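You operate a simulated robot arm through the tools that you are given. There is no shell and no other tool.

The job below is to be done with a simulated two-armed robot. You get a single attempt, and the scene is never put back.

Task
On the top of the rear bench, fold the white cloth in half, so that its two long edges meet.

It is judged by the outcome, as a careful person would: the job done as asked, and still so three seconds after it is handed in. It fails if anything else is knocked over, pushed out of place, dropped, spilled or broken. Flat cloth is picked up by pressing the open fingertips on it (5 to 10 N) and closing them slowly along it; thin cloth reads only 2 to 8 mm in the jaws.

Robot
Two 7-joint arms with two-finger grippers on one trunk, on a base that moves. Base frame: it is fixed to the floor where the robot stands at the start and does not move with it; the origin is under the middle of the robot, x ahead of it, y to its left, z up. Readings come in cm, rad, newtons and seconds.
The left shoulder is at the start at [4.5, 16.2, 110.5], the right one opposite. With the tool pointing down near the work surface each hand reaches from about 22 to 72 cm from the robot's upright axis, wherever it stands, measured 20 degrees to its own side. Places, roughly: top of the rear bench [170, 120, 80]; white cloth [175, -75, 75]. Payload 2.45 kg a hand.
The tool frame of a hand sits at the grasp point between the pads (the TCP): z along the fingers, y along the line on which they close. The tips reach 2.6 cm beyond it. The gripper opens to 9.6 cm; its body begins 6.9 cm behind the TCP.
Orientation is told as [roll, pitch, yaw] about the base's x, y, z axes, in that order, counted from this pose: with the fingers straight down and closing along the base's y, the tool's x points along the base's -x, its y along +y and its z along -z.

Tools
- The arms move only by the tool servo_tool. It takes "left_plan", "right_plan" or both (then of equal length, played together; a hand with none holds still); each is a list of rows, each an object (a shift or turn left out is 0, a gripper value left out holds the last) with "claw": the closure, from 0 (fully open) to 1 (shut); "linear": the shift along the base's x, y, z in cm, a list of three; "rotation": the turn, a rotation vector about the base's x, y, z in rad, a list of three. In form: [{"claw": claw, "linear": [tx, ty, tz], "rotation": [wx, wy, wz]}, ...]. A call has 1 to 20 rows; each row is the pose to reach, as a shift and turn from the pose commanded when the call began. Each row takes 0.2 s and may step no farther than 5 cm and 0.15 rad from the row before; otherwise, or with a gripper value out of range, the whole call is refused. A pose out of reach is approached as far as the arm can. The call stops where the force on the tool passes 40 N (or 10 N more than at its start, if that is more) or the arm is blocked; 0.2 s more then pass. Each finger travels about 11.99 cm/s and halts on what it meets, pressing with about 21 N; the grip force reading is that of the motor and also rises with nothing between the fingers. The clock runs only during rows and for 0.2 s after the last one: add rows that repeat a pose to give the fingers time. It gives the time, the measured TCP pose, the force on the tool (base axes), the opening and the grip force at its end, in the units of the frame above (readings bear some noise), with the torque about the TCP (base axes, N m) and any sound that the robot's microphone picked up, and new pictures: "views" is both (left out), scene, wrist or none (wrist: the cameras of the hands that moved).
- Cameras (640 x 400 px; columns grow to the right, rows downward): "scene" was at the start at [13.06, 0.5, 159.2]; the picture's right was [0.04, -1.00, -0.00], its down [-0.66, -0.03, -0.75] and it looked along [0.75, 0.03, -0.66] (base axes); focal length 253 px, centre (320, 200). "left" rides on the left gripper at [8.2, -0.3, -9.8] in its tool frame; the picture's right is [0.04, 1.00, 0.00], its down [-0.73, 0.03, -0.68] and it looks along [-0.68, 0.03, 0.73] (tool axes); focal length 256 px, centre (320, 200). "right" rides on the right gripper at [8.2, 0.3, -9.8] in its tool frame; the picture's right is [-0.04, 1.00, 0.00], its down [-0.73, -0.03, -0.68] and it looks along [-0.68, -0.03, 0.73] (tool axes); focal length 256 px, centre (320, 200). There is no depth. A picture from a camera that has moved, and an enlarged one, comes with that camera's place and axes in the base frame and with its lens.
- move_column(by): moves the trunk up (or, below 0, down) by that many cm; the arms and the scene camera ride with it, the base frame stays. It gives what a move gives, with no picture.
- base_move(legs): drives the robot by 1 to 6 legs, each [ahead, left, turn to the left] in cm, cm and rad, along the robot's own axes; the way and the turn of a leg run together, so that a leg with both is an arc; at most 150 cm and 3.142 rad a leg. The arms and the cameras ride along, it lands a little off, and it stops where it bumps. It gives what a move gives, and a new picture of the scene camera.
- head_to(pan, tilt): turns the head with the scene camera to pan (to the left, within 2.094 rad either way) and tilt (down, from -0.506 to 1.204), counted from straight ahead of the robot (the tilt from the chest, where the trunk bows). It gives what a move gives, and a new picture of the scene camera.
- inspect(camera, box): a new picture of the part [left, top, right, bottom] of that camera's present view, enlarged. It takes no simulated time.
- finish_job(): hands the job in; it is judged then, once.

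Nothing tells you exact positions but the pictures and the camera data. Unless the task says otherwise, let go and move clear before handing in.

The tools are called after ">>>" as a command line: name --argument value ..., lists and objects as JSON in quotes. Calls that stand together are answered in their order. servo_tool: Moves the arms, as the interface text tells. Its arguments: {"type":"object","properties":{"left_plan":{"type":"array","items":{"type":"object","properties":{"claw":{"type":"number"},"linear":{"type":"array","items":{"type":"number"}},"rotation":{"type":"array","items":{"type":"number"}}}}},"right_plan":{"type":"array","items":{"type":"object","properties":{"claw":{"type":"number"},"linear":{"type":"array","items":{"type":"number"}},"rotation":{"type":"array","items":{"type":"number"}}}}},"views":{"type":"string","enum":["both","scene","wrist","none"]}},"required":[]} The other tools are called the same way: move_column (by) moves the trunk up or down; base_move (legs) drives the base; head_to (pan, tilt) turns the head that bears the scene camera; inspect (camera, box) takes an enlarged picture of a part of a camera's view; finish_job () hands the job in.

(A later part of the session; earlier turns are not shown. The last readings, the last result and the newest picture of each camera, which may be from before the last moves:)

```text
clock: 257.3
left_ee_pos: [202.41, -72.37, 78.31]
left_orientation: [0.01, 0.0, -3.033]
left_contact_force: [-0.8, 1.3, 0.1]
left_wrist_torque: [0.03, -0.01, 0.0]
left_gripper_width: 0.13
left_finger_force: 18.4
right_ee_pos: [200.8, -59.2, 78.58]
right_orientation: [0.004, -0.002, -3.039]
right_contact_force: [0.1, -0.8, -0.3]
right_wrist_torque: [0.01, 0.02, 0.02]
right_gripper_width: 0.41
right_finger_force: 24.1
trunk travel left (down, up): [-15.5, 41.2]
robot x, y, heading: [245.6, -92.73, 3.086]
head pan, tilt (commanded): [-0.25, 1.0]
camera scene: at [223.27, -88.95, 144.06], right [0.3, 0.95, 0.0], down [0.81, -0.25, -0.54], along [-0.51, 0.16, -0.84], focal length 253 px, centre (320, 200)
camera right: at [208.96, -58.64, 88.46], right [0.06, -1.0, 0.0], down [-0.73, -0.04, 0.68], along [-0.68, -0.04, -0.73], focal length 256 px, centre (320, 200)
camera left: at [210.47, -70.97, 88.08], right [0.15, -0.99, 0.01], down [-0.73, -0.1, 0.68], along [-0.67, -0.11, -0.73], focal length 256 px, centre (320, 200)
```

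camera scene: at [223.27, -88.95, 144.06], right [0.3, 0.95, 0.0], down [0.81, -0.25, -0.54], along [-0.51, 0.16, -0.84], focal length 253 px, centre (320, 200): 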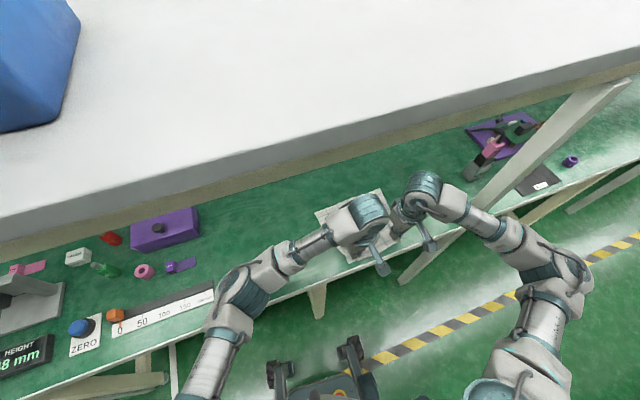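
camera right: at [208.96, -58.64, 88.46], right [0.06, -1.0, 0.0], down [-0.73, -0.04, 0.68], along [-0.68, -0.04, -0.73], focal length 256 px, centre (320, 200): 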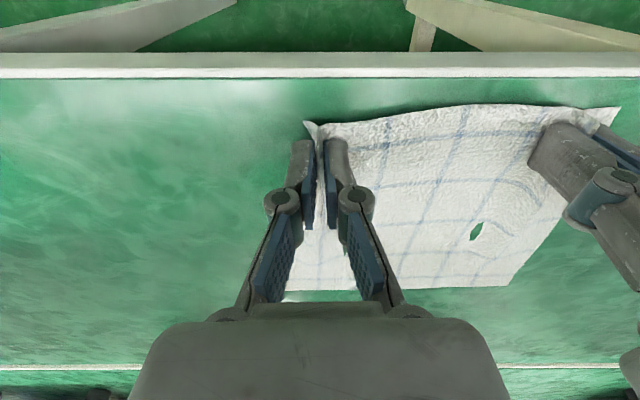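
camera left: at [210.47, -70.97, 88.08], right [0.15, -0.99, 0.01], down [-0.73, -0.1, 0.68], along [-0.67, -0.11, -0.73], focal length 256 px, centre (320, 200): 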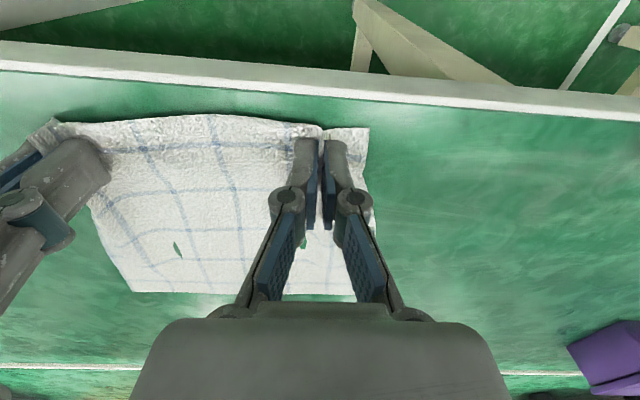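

The cloth is drawn to my side and still held by both hands. To swing the far half under I need more reach, so I'll lift the hands a little and shift/turn the base slightly (net hand motion stays small).

>>> servo_tool --left_plan '[{"linear": [0, 0, 1.0]}, {"linear": [0, 0, 2.0]}, {"linear": [0, 0, 3.0]}]' --right_plan '[{"linear": [0, 0, 1.0]}, {"linear": [0, 0, 2.0]}, {"linear": [0, 0, 3.0]}]' --views "none"

>>> base_move --legs '[[5.2, 5.8, -0.158]]'

>>> servo_tool --left_plan '[{}, {}, {}, {}, {}, {}]' --right_plan '[{}, {}, {}, {}, {}, {}]' --views "none"

>>> servo_tool --left_plan '[{}, {}, {}, {}, {}, {}]' --right_plan '[{}, {}, {}, {}, {}, {}]' --views "both"

```text
clock: 258.1
left_ee_pos: [202.51, -72.43, 81.42]
left_orientation: [0.009, 0.002, -3.033]
left_contact_force: [-0.3, 0.5, -0.3]
left_wrist_torque: [0.01, -0.01, 0.01]
left_gripper_width: 0.41
left_finger_force: 26.2
right_ee_pos: [200.66, -59.33, 81.47]
right_orientation: [0.004, -0.001, -3.038]
right_contact_force: [-0.5, -0.1, -0.5]
right_wrist_torque: [0.07, 0.01, -0.04]
right_gripper_width: 0.34
right_finger_force: 28.2
trunk travel left (down, up): [-15.5, 41.2]
robot x, y, heading: [245.41, -92.27, 3.091]
head pan, tilt (commanded): [-0.25, 1.0]
```

```text
clock: 259.2
left_ee_pos: [200.61, -68.71, 80.82]
left_orientation: [0.029, -0.003, 3.088]
left_contact_force: [0.5, 1.5, -0.3]
left_wrist_torque: [0.03, 0.03, 0.03]
left_gripper_width: 0.26
left_finger_force: 19.0
right_ee_pos: [200.8, -55.51, 80.69]
right_orientation: [0.021, -0.003, 3.082]
right_contact_force: [1.5, -0.6, 0.9]
right_wrist_torque: [-0.26, 0.05, 0.0]
right_gripper_width: 0.23
right_finger_force: 24.3
trunk travel left (down, up): [-15.5, 41.2]
robot x, y, heading: [239.29, -96.6, 2.931]
head pan, tilt (commanded): [-0.25, 1.0]
camera scene: at [218.68, -87.39, 143.98], right [0.45, 0.89, -0.02], down [0.75, -0.39, -0.53], along [-0.48, 0.22, -0.85], focal length 253 px, centre (320, 200)
```

scene: 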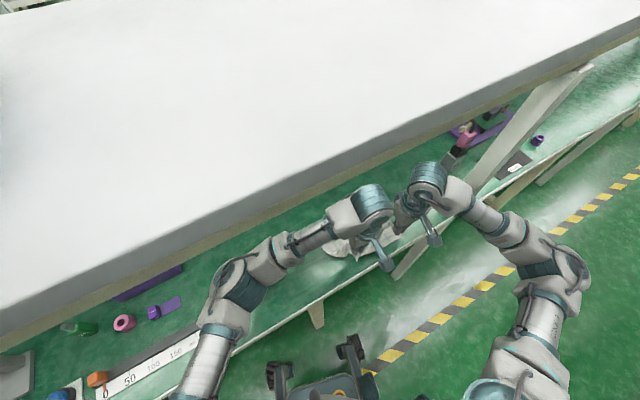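

```text
clock: 260.6
left_ee_pos: [200.54, -70.48, 81.55]
left_orientation: [0.006, -0.004, 3.09]
left_contact_force: [0.8, 0.1, -1.4]
left_wrist_torque: [-0.02, 0.05, 0.0]
left_gripper_width: 0.38
left_finger_force: 26.2
right_ee_pos: [200.98, -57.17, 81.74]
right_orientation: [-0.001, -0.004, 3.084]
right_contact_force: [-0.3, -1.1, 2.4]
right_wrist_torque: [0.02, -0.06, -0.01]
right_gripper_width: 0.17
right_finger_force: 21.6
trunk travel left (down, up): [-15.5, 41.2]
robot x, y, heading: [239.67, -96.94, 2.932]
head pan, tilt (commanded): [-0.25, 1.0]
```

```text
clock: 262.0
left_ee_pos: [200.33, -70.93, 81.61]
left_orientation: [0.002, -0.004, 3.09]
left_contact_force: [-0.5, 0.6, -0.4]
left_wrist_torque: [-0.01, -0.02, 0.01]
left_gripper_width: 0.19
left_finger_force: 19.6
right_ee_pos: [200.64, -57.75, 81.75]
right_orientation: [-0.004, -0.001, 3.086]
right_contact_force: [-1.3, -1.0, -2.3]
right_wrist_torque: [0.02, -0.07, -0.01]
right_gripper_width: 0.36
right_finger_force: 18.7
trunk travel left (down, up): [-15.5, 41.2]
robot x, y, heading: [239.44, -96.81, 2.933]
head pan, tilt (commanded): [-0.25, 1.0]
camera scene: at [218.0, -90.72, 144.07], right [0.44, 0.9, 0.0], down [0.76, -0.37, -0.54], along [-0.48, 0.24, -0.84], focal length 253 px, centre (320, 200)
camera right: at [208.9, -58.51, 91.61], right [-0.1, -1.0, 0.0], down [-0.73, 0.07, 0.68], along [-0.68, 0.07, -0.73], focal length 256 px, centre (320, 200)
camera left: at [208.54, -70.89, 91.39], right [-0.01, -1.0, 0.0], down [-0.73, 0.01, 0.68], along [-0.68, 0.01, -0.73], focal length 256 px, centre (320, 200)
```

scene: 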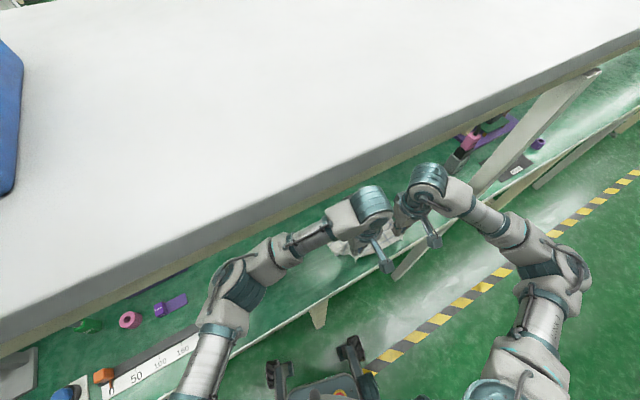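
right: 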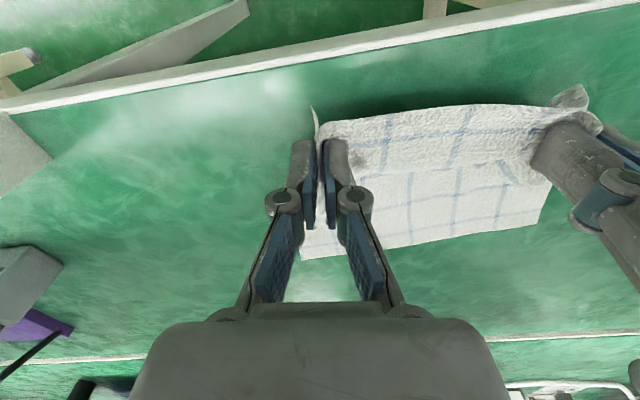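
left: 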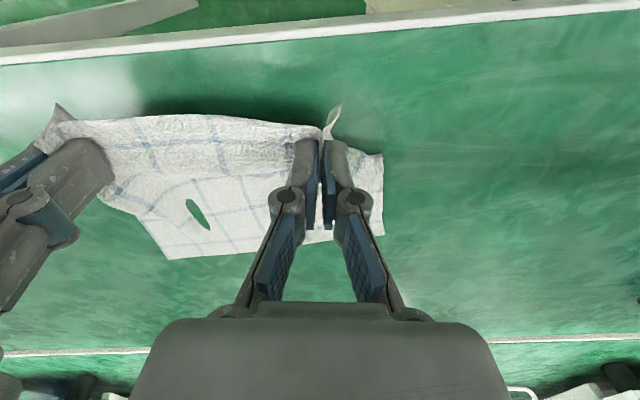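

Reach is good now. I'll align the hands' line with the far edge, then raise and carry the held edge over the far edge, letting the far half stay on the bench; I'll stop above it to check.

>>> servo_tool --left_plan '[{"linear": [0.5, 0.5, 0.1], "rotation": [0, 0, 0.07]}, {"linear": [1.07, 1.05, 0.1], "rotation": [0, 0, 0.14]}, {"linear": [0.1, 0.9, 1.4], "rotation": [0, 0, 0.21]}, {"linear": [-0.91, 0.73, 2.6], "rotation": [0, 0, 0.21]}, {"linear": [-1.9, 0.57, 3.7], "rotation": [0, 0, 0.21]}, {"linear": [-2.88, 0.4, 4.6], "rotation": [0, 0, 0.21]}, {"linear": [-4.1, 0.2, 5.5], "rotation": [0, 0, 0.21]}, {"linear": [-5.35, 0, 6.4], "rotation": [0, 0, 0.21]}, {"linear": [-6.6, -0.2, 7.1], "rotation": [0, 0, 0.21]}, {"linear": [-7.83, -0.41, 7.8], "rotation": [0, 0, 0.21]}, {"linear": [-9.05, -0.62, 8.3], "rotation": [0, 0, 0.21]}, {"linear": [-10.28, -0.82, 8.7], "rotation": [0, 0, 0.21]}, {"linear": [-11.5, -1.03, 8.9], "rotation": [0, 0, 0.21]}, {"linear": [-12.75, -1.23, 9.1], "rotation": [0, 0, 0.21]}, {"linear": [-12.75, -1.23, 9.1], "rotation": [0, 0, 0.21]}]' --right_plan '[{"linear": [-0.7, 0.5, 0], "rotation": [0, 0, 0.07]}, {"linear": [-1.4, 0.99, 0], "rotation": [0, 0, 0.14]}, {"linear": [-2.4, 0.83, 1.3], "rotation": [0, 0, 0.21]}, {"linear": [-3.38, 0.67, 2.45], "rotation": [0, 0, 0.21]}, {"linear": [-4.4, 0.5, 3.5], "rotation": [0, 0, 0.21]}, {"linear": [-5.35, 0.34, 4.45], "rotation": [0, 0, 0.21]}, {"linear": [-6.6, 0.14, 5.4], "rotation": [0, 0, 0.21]}, {"linear": [-7.82, -0.07, 6.25], "rotation": [0, 0, 0.21]}, {"linear": [-9.05, -0.27, 7.0], "rotation": [0, 0, 0.21]}, {"linear": [-10.28, -0.47, 7.65], "rotation": [0, 0, 0.21]}, {"linear": [-11.5, -0.68, 8.15], "rotation": [0, 0, 0.21]}, {"linear": [-12.75, -0.88, 8.55], "rotation": [0, 0, 0.21]}, {"linear": [-14.0, -1.09, 8.8], "rotation": [0, 0, 0.21]}, {"linear": [-15.22, -1.29, 8.95], "rotation": [0, 0, 0.21]}, {"linear": [-15.22, -1.29, 8.95], "rotation": [0, 0, 0.21]}]' --views "both"

```text
clock: 265.2
left_ee_pos: [187.71, -71.78, 90.69]
left_orientation: [0.006, -0.005, -2.985]
left_contact_force: [0.1, 3.0, -0.7]
left_wrist_torque: [0.1, 0.03, 0.02]
left_gripper_width: 0.18
left_finger_force: 19.0
right_ee_pos: [185.63, -58.4, 90.58]
right_orientation: [-0.001, -0.002, -2.991]
right_contact_force: [0.2, -3.3, 0.4]
right_wrist_torque: [-0.08, -0.02, -0.04]
right_gripper_width: 0.33
right_finger_force: 18.8
trunk travel left (down, up): [-15.5, 41.2]
robot x, y, heading: [239.58, -96.87, 2.922]
head pan, tilt (commanded): [-0.25, 1.0]
camera scene: at [218.06, -90.04, 144.06], right [0.45, 0.9, 0.0], down [0.76, -0.38, -0.53], along [-0.48, 0.24, -0.84], focal length 253 px, centre (320, 200)
camera right: at [193.78, -57.47, 100.43], right [0.11, -0.99, 0.0], down [-0.73, -0.08, 0.68], along [-0.68, -0.08, -0.73], focal length 256 px, centre (320, 200)
camera left: at [195.63, -69.89, 100.38], right [0.2, -0.98, 0.01], down [-0.72, -0.14, 0.68], along [-0.67, -0.14, -0.73], focal length 256 px, centre (320, 200)
```

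scene: 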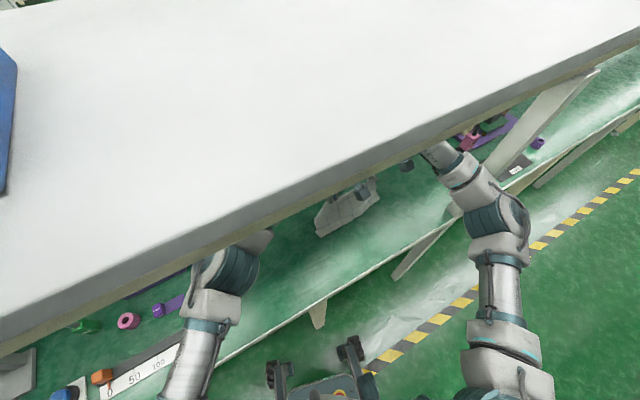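
right: 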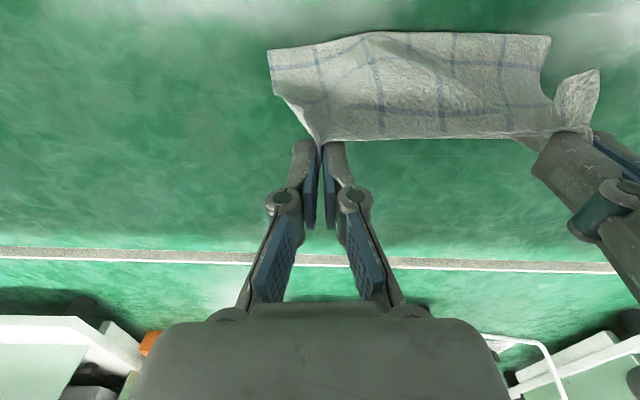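
left: 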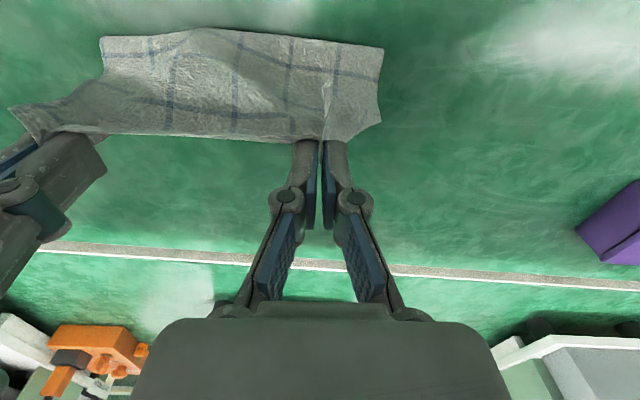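

The cloth hangs as planned, its far part still on the bench with a loop on my side. I'll carry on past the far edge so that the far half rolls over, moving slowly.

>>> servo_tool --left_plan '[{"linear": [-1.2, -0.23, 0.1]}, {"linear": [-2.4, -0.46, 0.1]}, {"linear": [-3.6, -0.69, 0.1]}, {"linear": [-4.8, -0.92, 0.1]}, {"linear": [-6.0, -1.15, 0.1]}, {"linear": [-7.2, -1.38, 0.0]}, {"linear": [-8.4, -1.6, 0.0]}, {"linear": [-9.4, -1.8, -0.2]}, {"linear": [-10.3, -2.0, -0.4]}, {"linear": [-10.3, -2.0, -0.4]}]' --right_plan '[{"linear": [-1.2, -0.25, 0.1]}, {"linear": [-2.4, -0.5, 0.1]}, {"linear": [-3.6, -0.75, 0.1]}, {"linear": [-4.8, -1.0, 0.1]}, {"linear": [-6.0, -1.25, 0.1]}, {"linear": [-7.2, -1.5, 0.0]}, {"linear": [-8.4, -1.75, 0.0]}, {"linear": [-9.4, -1.95, -0.2]}, {"linear": [-10.3, -2.15, -0.4]}, {"linear": [-10.3, -2.15, -0.4]}]' --views "both"

```text
clock: 267.4
left_ee_pos: [178.67, -74.07, 90.14]
left_orientation: [0.006, -0.005, -2.987]
left_contact_force: [-0.7, 18.9, 0.3]
left_wrist_torque: [0.38, 0.03, 0.23]
left_gripper_width: 0.21
left_finger_force: 21.2
left hand out of reach, approached as far as the arm can: row 7, 8, 9, 10
right_ee_pos: [177.8, -60.04, 90.61]
right_orientation: [0.002, -0.004, -2.99]
right_contact_force: [1.4, -19.9, -0.3]
right_wrist_torque: [-0.4, -0.04, -0.26]
right_gripper_width: 0.16
right_finger_force: 19.7
right hand out of reach, approached as far as the arm can: row 7, 8, 9, 10
trunk travel left (down, up): [-15.5, 41.2]
robot x, y, heading: [239.36, -96.63, 2.934]
head pan, tilt (commanded): [-0.25, 1.0]
camera scene: at [217.95, -90.02, 144.04], right [0.45, 0.9, 0.0], down [0.76, -0.38, -0.53], along [-0.48, 0.24, -0.85], focal length 253 px, centre (320, 200)
camera right: at [185.91, -59.14, 100.48], right [0.11, -0.99, 0.0], down [-0.73, -0.08, 0.68], along [-0.68, -0.08, -0.73], focal length 256 px, centre (320, 200)
camera left: at [186.72, -72.24, 100.05], right [0.19, -0.98, 0.01], down [-0.72, -0.14, 0.68], along [-0.67, -0.14, -0.73], focal length 256 px, centre (320, 200)
```

scene: 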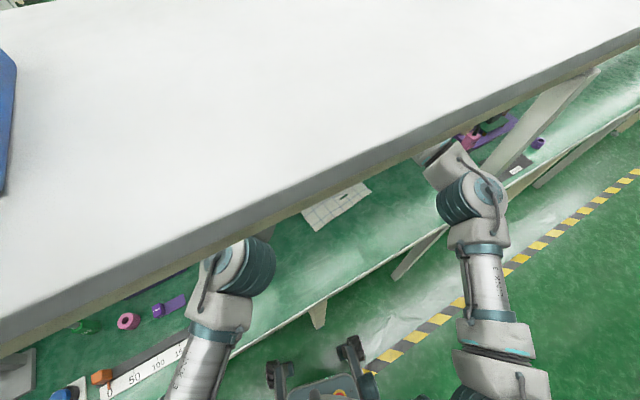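
right: 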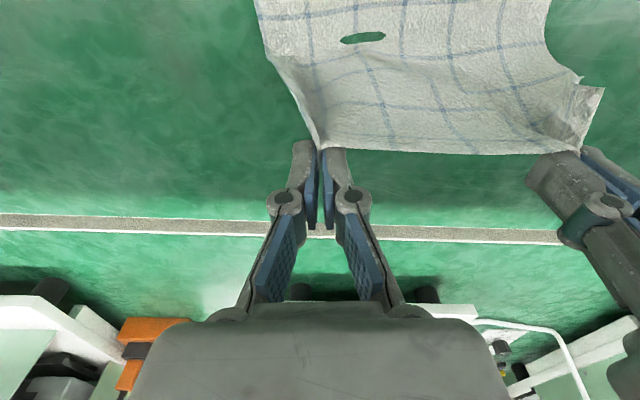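
left: 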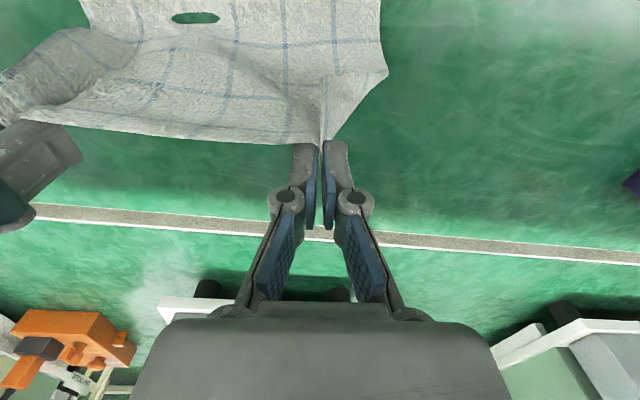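

The arms reached their limit, but the far half has rolled over: the far edge now lies nearest to me and the cloth runs away from it up to my hands. I'll relax the tension and lower the hands so the lower half lies flat.

>>> servo_tool --left_plan '[{"linear": [0.9, 0.4, -0.3]}, {"linear": [1.7, 0.72, -1.1]}, {"linear": [1.7, 0.72, -2.2]}, {"linear": [1.7, 0.72, -3.3]}, {"linear": [1.7, 0.72, -4.2]}, {"linear": [1.7, 0.72, -5.0]}, {"linear": [1.7, 0.72, -5.0]}]' --right_plan '[{"linear": [0.2, -0.1, -0.6]}, {"linear": [0.4, -0.19, -1.6]}, {"linear": [0.4, -0.19, -2.7]}, {"linear": [0.4, -0.19, -3.8]}, {"linear": [0.4, -0.19, -4.7]}, {"linear": [0.4, -0.19, -5.5]}, {"linear": [0.4, -0.19, -5.5]}]' --views "both"

>>> inspect --camera "scene" --box '[240, 150, 440, 275]'

```text
clock: 269.0
left_ee_pos: [180.57, -73.82, 85.27]
left_orientation: [0.009, -0.005, -2.984]
left_contact_force: [-1.8, 11.0, -0.1]
left_wrist_torque: [0.21, 0.07, 0.19]
left_gripper_width: 0.15
left_finger_force: 18.9
right_ee_pos: [178.27, -60.13, 85.21]
right_orientation: [0.001, -0.002, -2.988]
right_contact_force: [2.3, -10.7, 0.2]
right_wrist_torque: [-0.28, -0.06, -0.14]
right_gripper_width: 0.14
right_finger_force: 19.6
trunk travel left (down, up): [-15.5, 41.2]
robot x, y, heading: [239.48, -96.58, 2.925]
head pan, tilt (commanded): [-0.25, 1.0]
camera scene: at [217.99, -90.07, 144.05], right [0.45, 0.9, 0.0], down [0.76, -0.38, -0.53], along [-0.48, 0.24, -0.85], focal length 253 px, centre (320, 200)
camera right: at [186.32, -59.29, 95.12], right [0.11, -0.99, 0.0], down [-0.73, -0.08, 0.68], along [-0.68, -0.08, -0.73], focal length 256 px, centre (320, 200)
camera left: at [188.56, -71.94, 95.08], right [0.2, -0.98, 0.01], down [-0.72, -0.14, 0.68], along [-0.67, -0.14, -0.73], focal length 256 px, centre (320, 200)
```

scene: 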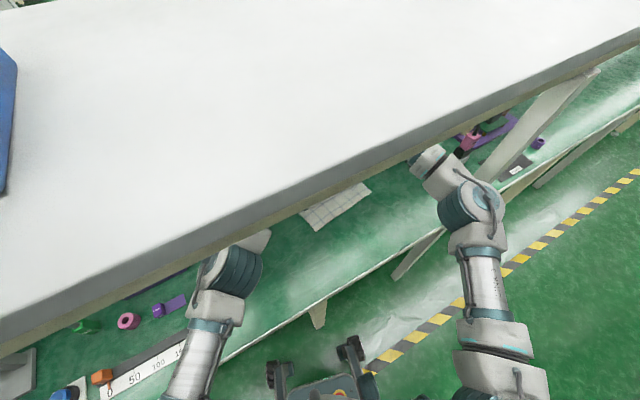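
right: 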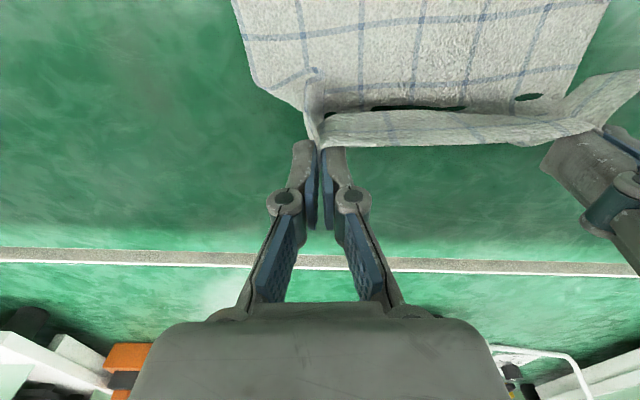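
left: 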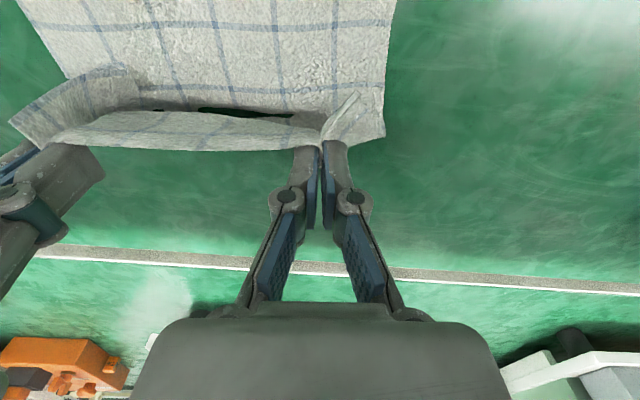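

```text
3.20 times, centred on (340, 212) of scene
camera zoom: at [217.99, -90.07, 144.05], right [0.45, 0.9, 0.0], down [0.76, -0.38, -0.53], along [-0.48, 0.24, -0.85], focal length 809 px, centre (256, 160)
```

zoom: 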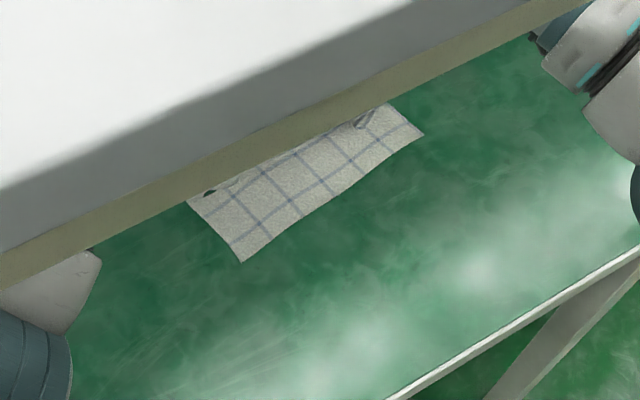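

This looks right: the lower half lies flat with the old far edge straight on my side (corners near [188.5, -77.0] and [184.1, -53.9]), and the held edge faces me above it. Now I'll swing the hands back toward me and down so the held edge lands on that edge.

>>> servo_tool --left_plan '[{"linear": [0.61, 0.15, -0.4]}, {"linear": [1.17, 0.29, -0.95]}, {"linear": [1.68, 0.42, -1.4]}, {"linear": [2.14, 0.54, -1.85]}, {"linear": [2.55, 0.64, -2.25]}, {"linear": [2.9, 0.73, -2.65]}, {"linear": [3.26, 0.82, -3.1]}, {"linear": [3.59, 0.9, -3.55]}, {"linear": [3.87, 0.97, -4.0]}, {"linear": [4.17, 1.05, -4.55]}, {"linear": [4.43, 1.11, -5.05]}, {"linear": [4.65, 1.17, -5.55]}, {"linear": [4.84, 1.22, -6.0]}, {"linear": [4.84, 1.22, -6.0]}]' --right_plan '[{"linear": [0.6, 0.11, -0.4]}, {"linear": [1.16, 0.2, -0.95]}, {"linear": [1.66, 0.29, -1.4]}, {"linear": [2.11, 0.37, -1.85]}, {"linear": [2.52, 0.45, -2.25]}, {"linear": [2.87, 0.51, -2.65]}, {"linear": [3.22, 0.57, -3.1]}, {"linear": [3.55, 0.63, -3.55]}, {"linear": [3.82, 0.68, -4.0]}, {"linear": [4.12, 0.73, -4.5]}, {"linear": [4.38, 0.77, -5.0]}, {"linear": [4.6, 0.81, -5.5]}, {"linear": [4.78, 0.85, -5.95]}, {"linear": [4.78, 0.85, -5.95]}]' --views "both"

>>> inspect --camera "scene" --box '[240, 150, 440, 275]'

```text
clock: 272.0
left_ee_pos: [185.54, -72.81, 79.11]
left_orientation: [0.008, -0.005, -2.985]
left_contact_force: [-0.9, 4.9, 0.9]
left_wrist_torque: [0.11, 0.06, 0.09]
left_gripper_width: 0.25
left_finger_force: 23.1
right_ee_pos: [183.06, -59.41, 79.19]
right_orientation: [-0.001, -0.004, -2.991]
right_contact_force: [1.3, -5.4, -0.3]
right_wrist_torque: [-0.18, -0.05, -0.05]
right_gripper_width: 0.27
right_finger_force: 20.7
trunk travel left (down, up): [-15.5, 41.2]
robot x, y, heading: [239.74, -96.45, 2.931]
head pan, tilt (commanded): [-0.25, 1.0]
camera scene: at [218.03, -90.01, 144.05], right [0.45, 0.9, 0.0], down [0.76, -0.38, -0.53], along [-0.48, 0.24, -0.85], focal length 253 px, centre (320, 200)
camera right: at [191.19, -58.49, 89.08], right [0.11, -0.99, 0.0], down [-0.73, -0.08, 0.68], along [-0.68, -0.08, -0.73], focal length 256 px, centre (320, 200)
camera left: at [193.48, -70.89, 88.93], right [0.2, -0.98, 0.01], down [-0.72, -0.14, 0.68], along [-0.67, -0.14, -0.73], focal length 256 px, centre (320, 200)
```

scene: 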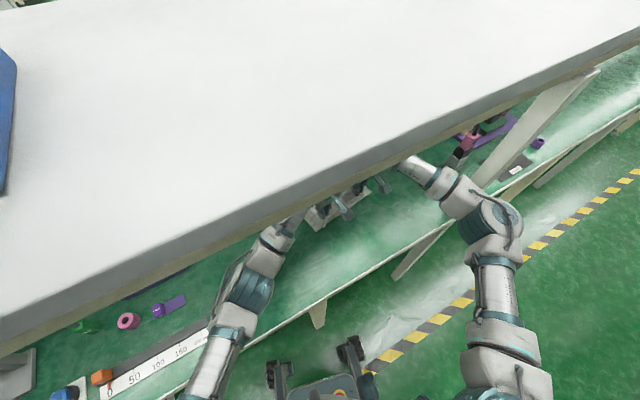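
right: 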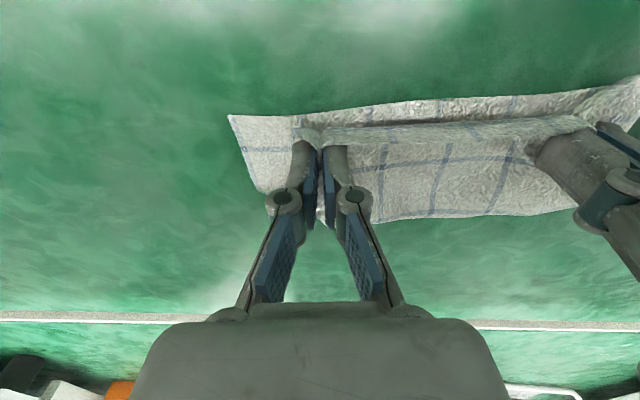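
left: 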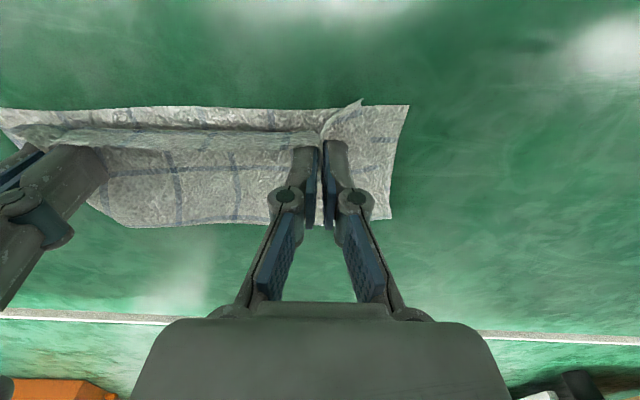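

```text
3.20 times, centred on (340, 212) of scene
camera zoom: at [218.03, -90.01, 144.05], right [0.45, 0.9, 0.0], down [0.76, -0.38, -0.53], along [-0.48, 0.24, -0.85], focal length 809 px, centre (256, 160)
```

zoom: 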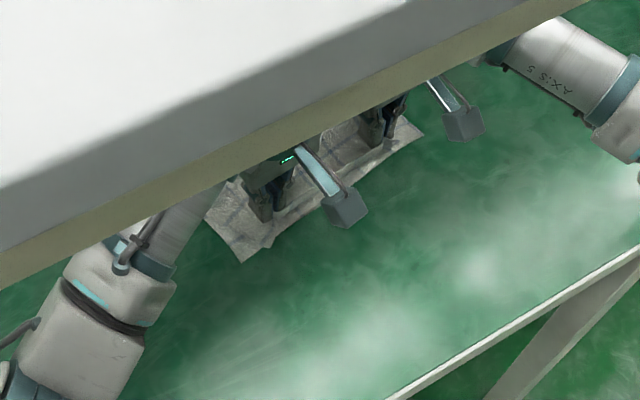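

The fold is nearly closed. I'll look closely at how the two edges line up before releasing.

>>> inspect --camera "right" --box '[200, 60, 640, 260]'

>>> inspect --camera "left" --box '[0, 60, 440, 260]'

```text
1.45 times, centred on (420, 160) of right
camera zoom: at [191.19, -58.49, 89.08], right [0.11, -0.99, 0.0], down [-0.73, -0.08, 0.68], along [-0.68, -0.08, -0.73], focal length 372 px, centre (174, 258)
```

zoom: 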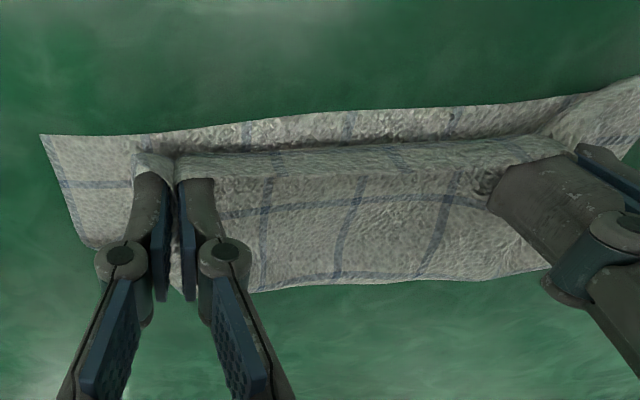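

```text
1.45 times, centred on (220, 160) of left
camera zoom: at [193.48, -70.89, 88.93], right [0.2, -0.98, 0.01], down [-0.72, -0.14, 0.68], along [-0.67, -0.14, -0.73], focal length 372 px, centre (466, 258)
```

zoom: 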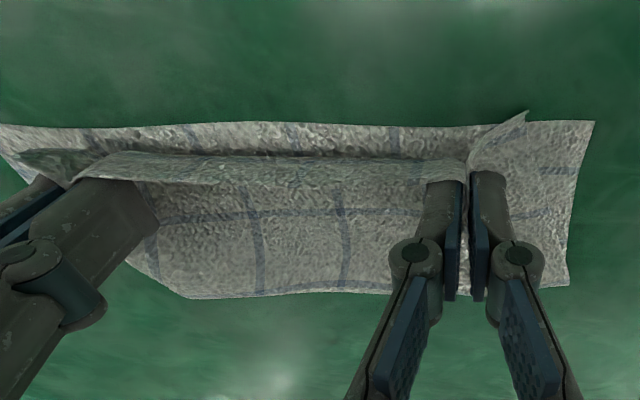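

The held edge is about 0.9 cm short of the lower edge, so I'll draw it that much closer to me while lowering almost to contact.

>>> servo_tool --left_plan '[{"linear": [0.45, 0.08, -0.2]}, {"linear": [0.9, 0.16, -0.45]}, {"linear": [0.95, 0.17, -0.7]}, {"linear": [0.95, 0.17, -0.7]}]' --right_plan '[{"linear": [0.45, 0.08, -0.2]}, {"linear": [0.9, 0.16, -0.45]}, {"linear": [0.95, 0.17, -0.75]}, {"linear": [0.95, 0.17, -0.75]}]' --views "none"

>>> inspect --camera "right" --box '[200, 60, 640, 260]'

>>> inspect --camera "left" --box '[0, 60, 440, 260]'

```text
clock: 273.0
left_ee_pos: [186.51, -72.56, 78.39]
left_orientation: [0.009, -0.004, -2.984]
left_contact_force: [0.8, 2.1, -0.1]
left_wrist_torque: [0.03, -0.02, 0.03]
left_gripper_width: 0.28
left_finger_force: 23.1
right_ee_pos: [183.92, -59.37, 78.52]
right_orientation: [0.0, -0.004, -2.991]
right_contact_force: [-0.4, -3.8, 0.9]
right_wrist_torque: [-0.07, 0.0, -0.02]
right_gripper_width: 0.17
right_finger_force: 22.8
trunk travel left (down, up): [-15.5, 41.2]
robot x, y, heading: [239.55, -96.85, 2.93]
head pan, tilt (commanded): [-0.25, 1.0]
```

```text
1.45 times, centred on (420, 160) of right
camera zoom: at [192.18, -58.41, 88.36], right [0.11, -0.99, 0.0], down [-0.73, -0.08, 0.68], along [-0.68, -0.08, -0.73], focal length 372 px, centre (174, 258)
```

zoom: 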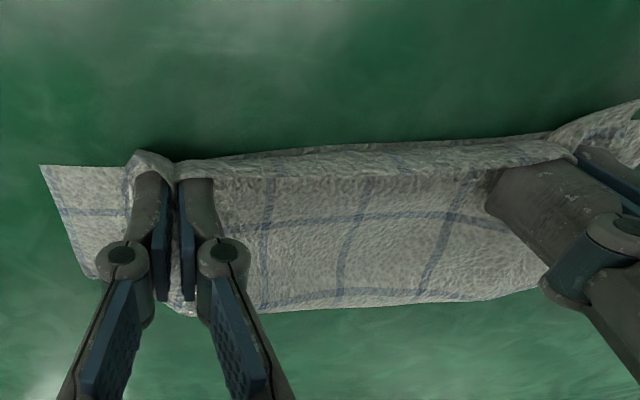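

```text
1.45 times, centred on (220, 160) of left
camera zoom: at [194.42, -70.77, 88.25], right [0.2, -0.98, 0.01], down [-0.72, -0.14, 0.68], along [-0.67, -0.14, -0.73], focal length 372 px, centre (466, 258)
```

zoom: 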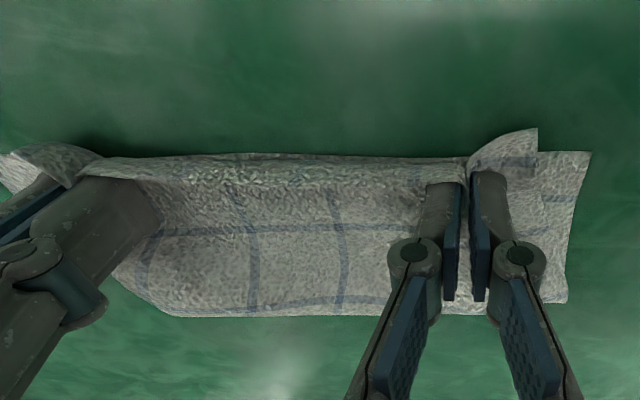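

The edges now coincide well between the hands. I'll lower to a light touch, then open the jaws slowly so the gathered corners spread back out.

>>> servo_tool --left_plan '[{"linear": [0, 0, -0.2]}, {"linear": [0, 0, -0.35]}]' --right_plan '[{"linear": [0, 0, -0.25]}, {"linear": [0, 0, -0.4]}]' --views "none"

>>> servo_tool --left_plan '[{"linear": [0, 0, -0.1]}]' --right_plan '[{"linear": [0, 0, -0.1]}]' --views "none"

```text
clock: 273.6
left_ee_pos: [186.4, -72.65, 78.1]
left_orientation: [0.008, -0.006, -2.984]
left_contact_force: [-0.6, 6.1, 0.7]
left_wrist_torque: [0.13, 0.02, 0.09]
left_gripper_width: 0.14
left_finger_force: 18.7
right_ee_pos: [184.08, -59.35, 78.13]
right_orientation: [0.0, -0.003, -2.99]
right_contact_force: [1.4, -6.0, 1.0]
right_wrist_torque: [-0.13, -0.03, -0.09]
right_gripper_width: 0.22
right_finger_force: 22.9
trunk travel left (down, up): [-15.5, 41.2]
robot x, y, heading: [239.19, -96.75, 2.933]
head pan, tilt (commanded): [-0.25, 1.0]
```

```text
clock: 274.0
left_ee_pos: [186.43, -72.63, 78.06]
left_orientation: [0.007, -0.005, -2.982]
left_contact_force: [-0.8, 5.9, -0.1]
left_wrist_torque: [0.11, 0.04, 0.12]
left_gripper_width: 0.24
left_finger_force: 20.7
right_ee_pos: [184.02, -59.24, 78.02]
right_orientation: [0.001, -0.004, -2.99]
right_contact_force: [1.6, -4.8, 1.9]
right_wrist_torque: [-0.05, 0.0, -0.07]
right_gripper_width: 0.15
right_finger_force: 19.4
trunk travel left (down, up): [-15.5, 41.2]
robot x, y, heading: [239.15, -97.1, 2.929]
head pan, tilt (commanded): [-0.25, 1.0]
```

>>> servo_tool --left_plan '[{"claw": 0.95}, {"claw": 0.92}, {"claw": 0.89}, {"claw": 0.86}]' --right_plan '[{"claw": 0.95}, {"claw": 0.92}, {"claw": 0.89}, {"claw": 0.86}]' --views "none"

>>> servo_tool --left_plan '[{"claw": 0.82}, {"claw": 0.78}, {"claw": 0.74}]' --right_plan '[{"claw": 0.82}, {"claw": 0.78}, {"claw": 0.74}]' --views "wrist"

```text
clock: 275.0
left_ee_pos: [186.47, -72.58, 78.09]
left_orientation: [0.008, -0.005, -2.983]
left_contact_force: [-0.8, -0.3, -0.1]
left_wrist_torque: [-0.03, -0.01, 0.02]
left_gripper_width: 1.32
left_finger_force: 0.1
right_ee_pos: [184.02, -59.2, 77.99]
right_orientation: [0.001, -0.002, -2.993]
right_contact_force: [-0.2, 0.1, -0.1]
right_wrist_torque: [0.0, -0.02, -0.01]
right_gripper_width: 1.33
right_finger_force: 0.1
trunk travel left (down, up): [-15.5, 41.2]
robot x, y, heading: [239.64, -96.83, 2.93]
head pan, tilt (commanded): [-0.25, 1.0]
```

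```text
clock: 275.8
left_ee_pos: [186.44, -72.54, 78.02]
left_orientation: [0.009, -0.005, -2.984]
left_contact_force: [-0.1, 0.1, 0.6]
left_wrist_torque: [0.01, -0.01, 0.01]
left_gripper_width: 2.48
left_finger_force: 0.1
right_ee_pos: [183.98, -59.17, 78.08]
right_orientation: [0.0, -0.005, -2.99]
right_contact_force: [0.5, 0.3, -0.4]
right_wrist_torque: [0.0, -0.03, 0.01]
right_gripper_width: 2.51
right_finger_force: 0.0
trunk travel left (down, up): [-15.5, 41.2]
robot x, y, heading: [239.72, -96.84, 2.932]
head pan, tilt (commanded): [-0.25, 1.0]
camera right: at [192.12, -58.3, 87.82], right [0.11, -0.99, 0.0], down [-0.73, -0.08, 0.68], along [-0.68, -0.08, -0.73], focal length 256 px, centre (320, 200)
camera left: at [194.38, -70.8, 87.81], right [0.2, -0.98, 0.01], down [-0.72, -0.14, 0.68], along [-0.67, -0.14, -0.73], focal length 256 px, centre (320, 200)
```

right: 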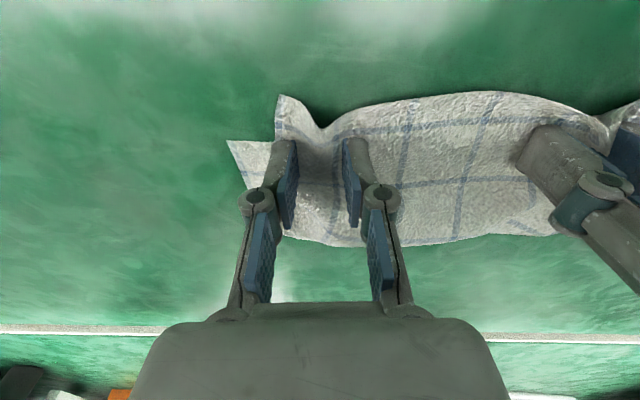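
left: 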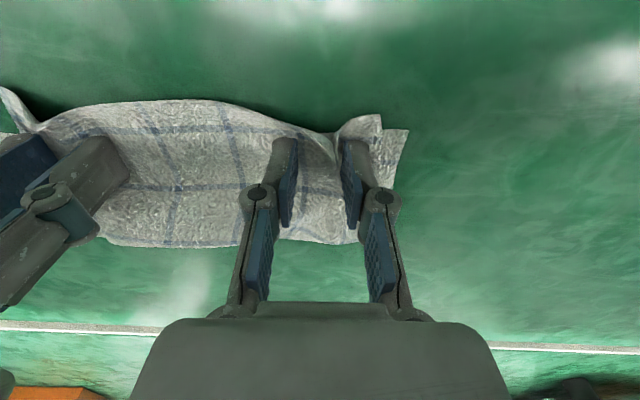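

Released. I'll lift both hands straight up and look at how the cloth lies.

>>> servo_tool --left_plan '[{"claw": 0.7, "linear": [0, 0, 0.5]}, {"claw": 0.68, "linear": [0, 0, 1.5]}, {"linear": [0, 0, 3]}, {"linear": [0, 0, 5]}, {"linear": [0, 0, 7]}, {"linear": [0, 0, 9]}]' --right_plan '[{"claw": 0.7, "linear": [0, 0, 0.5]}, {"claw": 0.68, "linear": [0, 0, 1.5]}, {"linear": [0, 0, 3]}, {"linear": [0, 0, 5]}, {"linear": [0, 0, 7]}, {"linear": [0, 0, 9]}]' --views "both"

>>> inspect --camera "scene" --box '[240, 150, 440, 275]'

```text
clock: 277.2
left_ee_pos: [186.35, -72.65, 87.02]
left_orientation: [0.008, -0.006, -2.982]
left_contact_force: [0.0, 0.2, 0.0]
left_wrist_torque: [-0.01, 0.0, 0.0]
left_gripper_width: 3.1
left_finger_force: 0.0
right_ee_pos: [183.97, -59.3, 87.02]
right_orientation: [0.0, -0.003, -2.992]
right_contact_force: [0.3, 0.0, 0.2]
right_wrist_torque: [-0.03, 0.0, -0.02]
right_gripper_width: 3.07
right_finger_force: 0.1
trunk travel left (down, up): [-15.5, 41.2]
robot x, y, heading: [239.57, -96.89, 2.927]
head pan, tilt (commanded): [-0.25, 1.0]
camera scene: at [218.1, -90.07, 144.07], right [0.45, 0.9, 0.0], down [0.76, -0.38, -0.54], along [-0.48, 0.24, -0.84], focal length 253 px, centre (320, 200)
camera right: at [192.12, -58.35, 96.94], right [0.11, -0.99, 0.0], down [-0.73, -0.08, 0.68], along [-0.68, -0.08, -0.73], focal length 256 px, centre (320, 200)
camera left: at [194.33, -70.74, 96.81], right [0.2, -0.98, 0.01], down [-0.72, -0.14, 0.68], along [-0.67, -0.14, -0.73], focal length 256 px, centre (320, 200)
```

scene: 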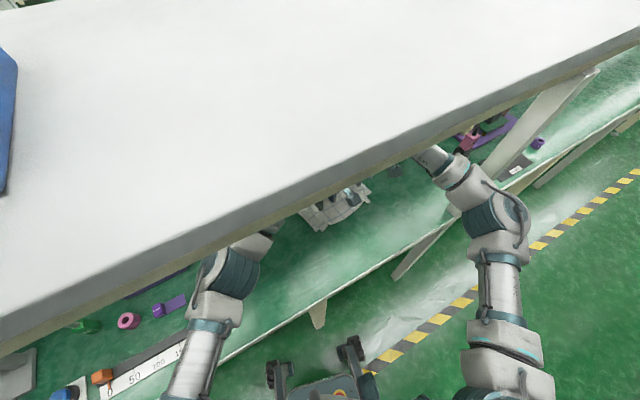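
right: 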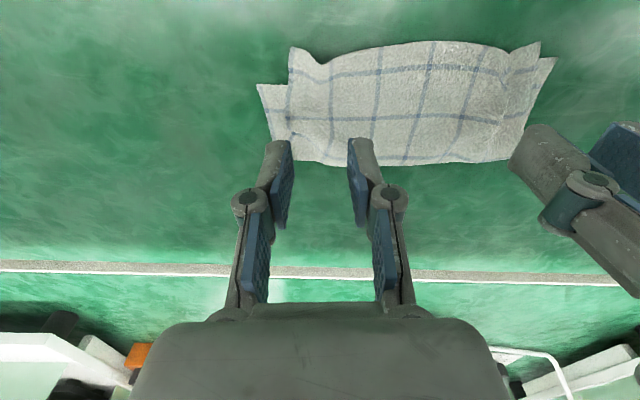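
left: 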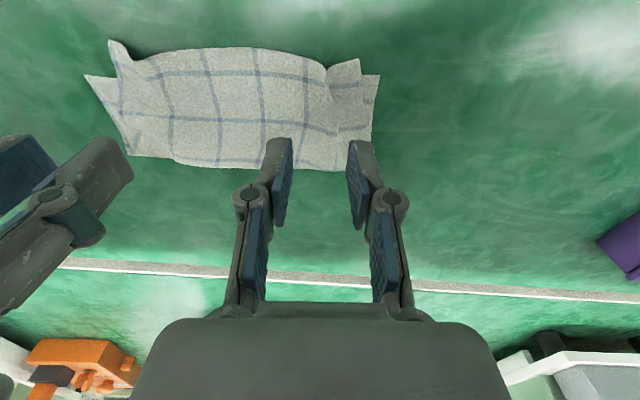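

```text
3.20 times, centred on (340, 212) of scene
camera zoom: at [218.1, -90.07, 144.07], right [0.45, 0.9, 0.0], down [0.76, -0.38, -0.54], along [-0.48, 0.24, -0.84], focal length 809 px, centre (256, 160)
```

zoom: 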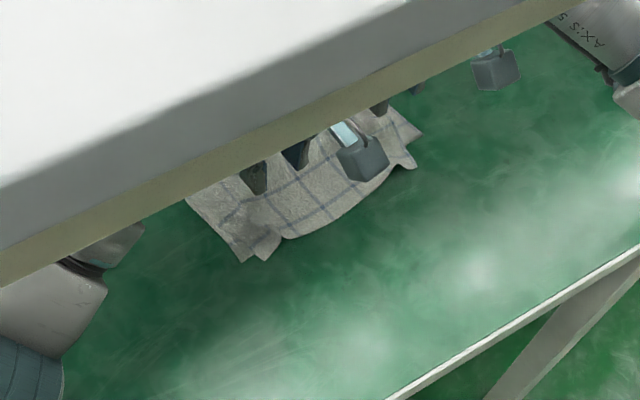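

The cloth is folded: the two long edges are now both on my side, but the top edge overshoots the lower one by roughly 2 cm and bulges up a little. I'll draw the hands back to get a clear view and measure.

>>> servo_tool --left_plan '[{"linear": [3, 0, 0]}, {"linear": [6, 0, 0]}, {"linear": [9, 0, 0.5]}, {"linear": [12, -2, 1]}, {"linear": [13, -4, 1]}, {"linear": [13, -4, 1]}]' --right_plan '[{"linear": [3, 0, 0]}, {"linear": [6, 0, 0]}, {"linear": [9, 0, 0.5]}, {"linear": [12, 0.5, 1]}, {"linear": [13, 1, 1]}, {"linear": [13, 1, 1]}]' --views "both"

>>> inspect --camera "right" --box '[300, 100, 580, 275]'

>>> inspect --camera "left" --box '[40, 100, 320, 275]'

>>> inspect --camera "scene" --box '[270, 160, 398, 240]'

```text
clock: 278.6
left_ee_pos: [199.21, -76.41, 88.23]
left_orientation: [0.01, -0.001, -2.984]
left_contact_force: [-0.6, -0.7, 0.0]
left_wrist_torque: [-0.01, -0.05, -0.02]
left_gripper_width: 3.1
left_finger_force: 0.1
right_ee_pos: [197.04, -58.13, 88.33]
right_orientation: [0.0, -0.004, -2.99]
right_contact_force: [0.1, -0.4, -0.9]
right_wrist_torque: [0.0, 0.02, 0.0]
right_gripper_width: 3.07
right_finger_force: 0.1
trunk travel left (down, up): [-15.5, 41.2]
robot x, y, heading: [239.32, -96.76, 2.935]
head pan, tilt (commanded): [-0.25, 1.0]
camera scene: at [218.13, -90.06, 144.06], right [0.45, 0.9, 0.0], down [0.76, -0.38, -0.54], along [-0.48, 0.24, -0.84], focal length 253 px, centre (320, 200)
camera right: at [205.2, -57.16, 98.14], right [0.11, -0.99, 0.0], down [-0.73, -0.08, 0.68], along [-0.68, -0.08, -0.73], focal length 256 px, centre (320, 200)
camera left: at [207.23, -74.56, 98.07], right [0.2, -0.98, 0.01], down [-0.72, -0.14, 0.68], along [-0.67, -0.14, -0.73], focal length 256 px, centre (320, 200)
```

scene: 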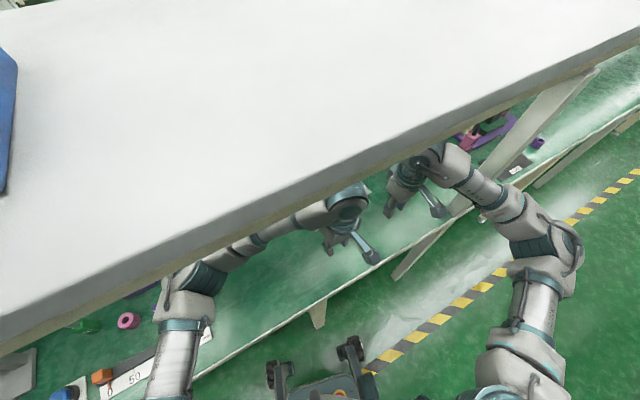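
right: 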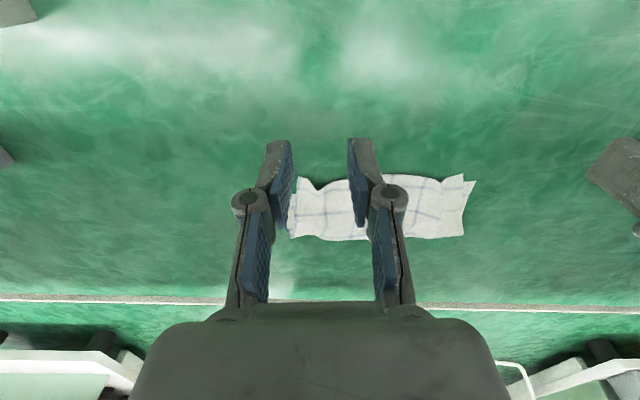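
left: 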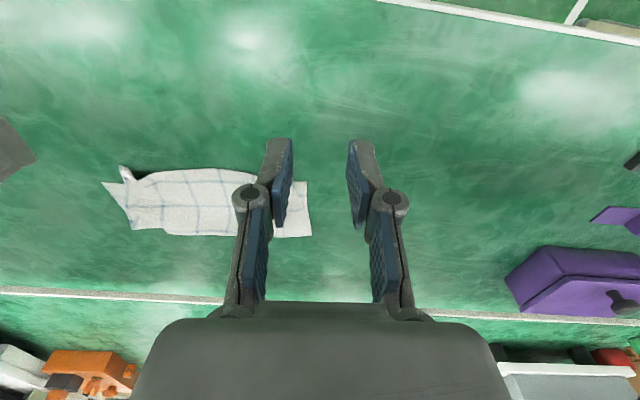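

```text
2.29 times, centred on (440, 188) of right
camera zoom: at [205.2, -57.16, 98.14], right [0.11, -0.99, 0.0], down [-0.73, -0.08, 0.68], along [-0.68, -0.08, -0.73], focal length 585 px, centre (46, 229)
```

zoom: 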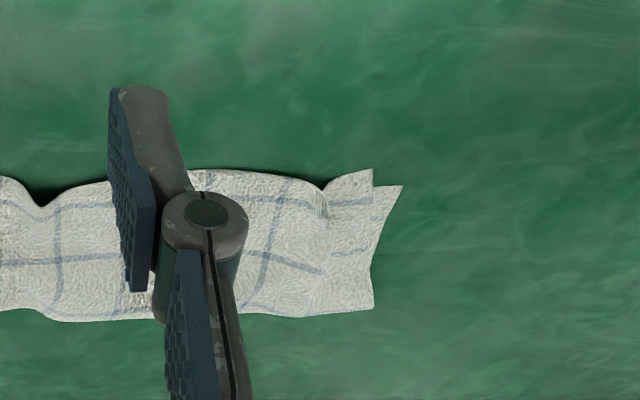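

```text
2.29 times, centred on (180, 188) of left
camera zoom: at [207.23, -74.56, 98.07], right [0.2, -0.98, 0.01], down [-0.72, -0.14, 0.68], along [-0.67, -0.14, -0.73], focal length 585 px, centre (640, 229)
```

zoom: 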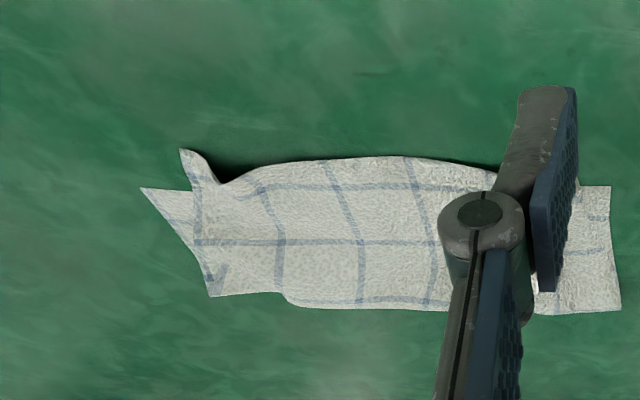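

```text
5.00 times, centred on (334, 200) of scene
camera zoom: at [218.13, -90.06, 144.06], right [0.45, 0.9, 0.0], down [0.76, -0.38, -0.54], along [-0.48, 0.24, -0.84], focal length 1265 px, centre (250, 200)
```

zoom: 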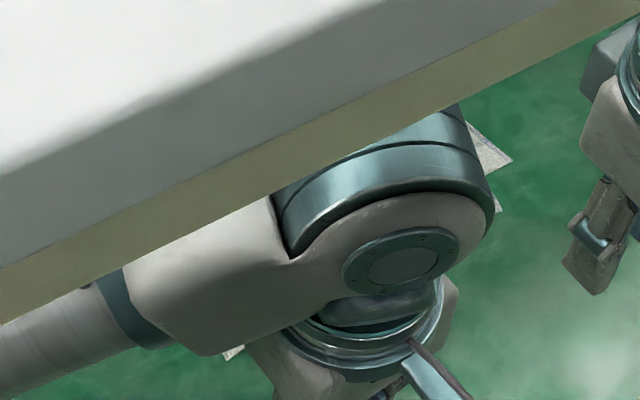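

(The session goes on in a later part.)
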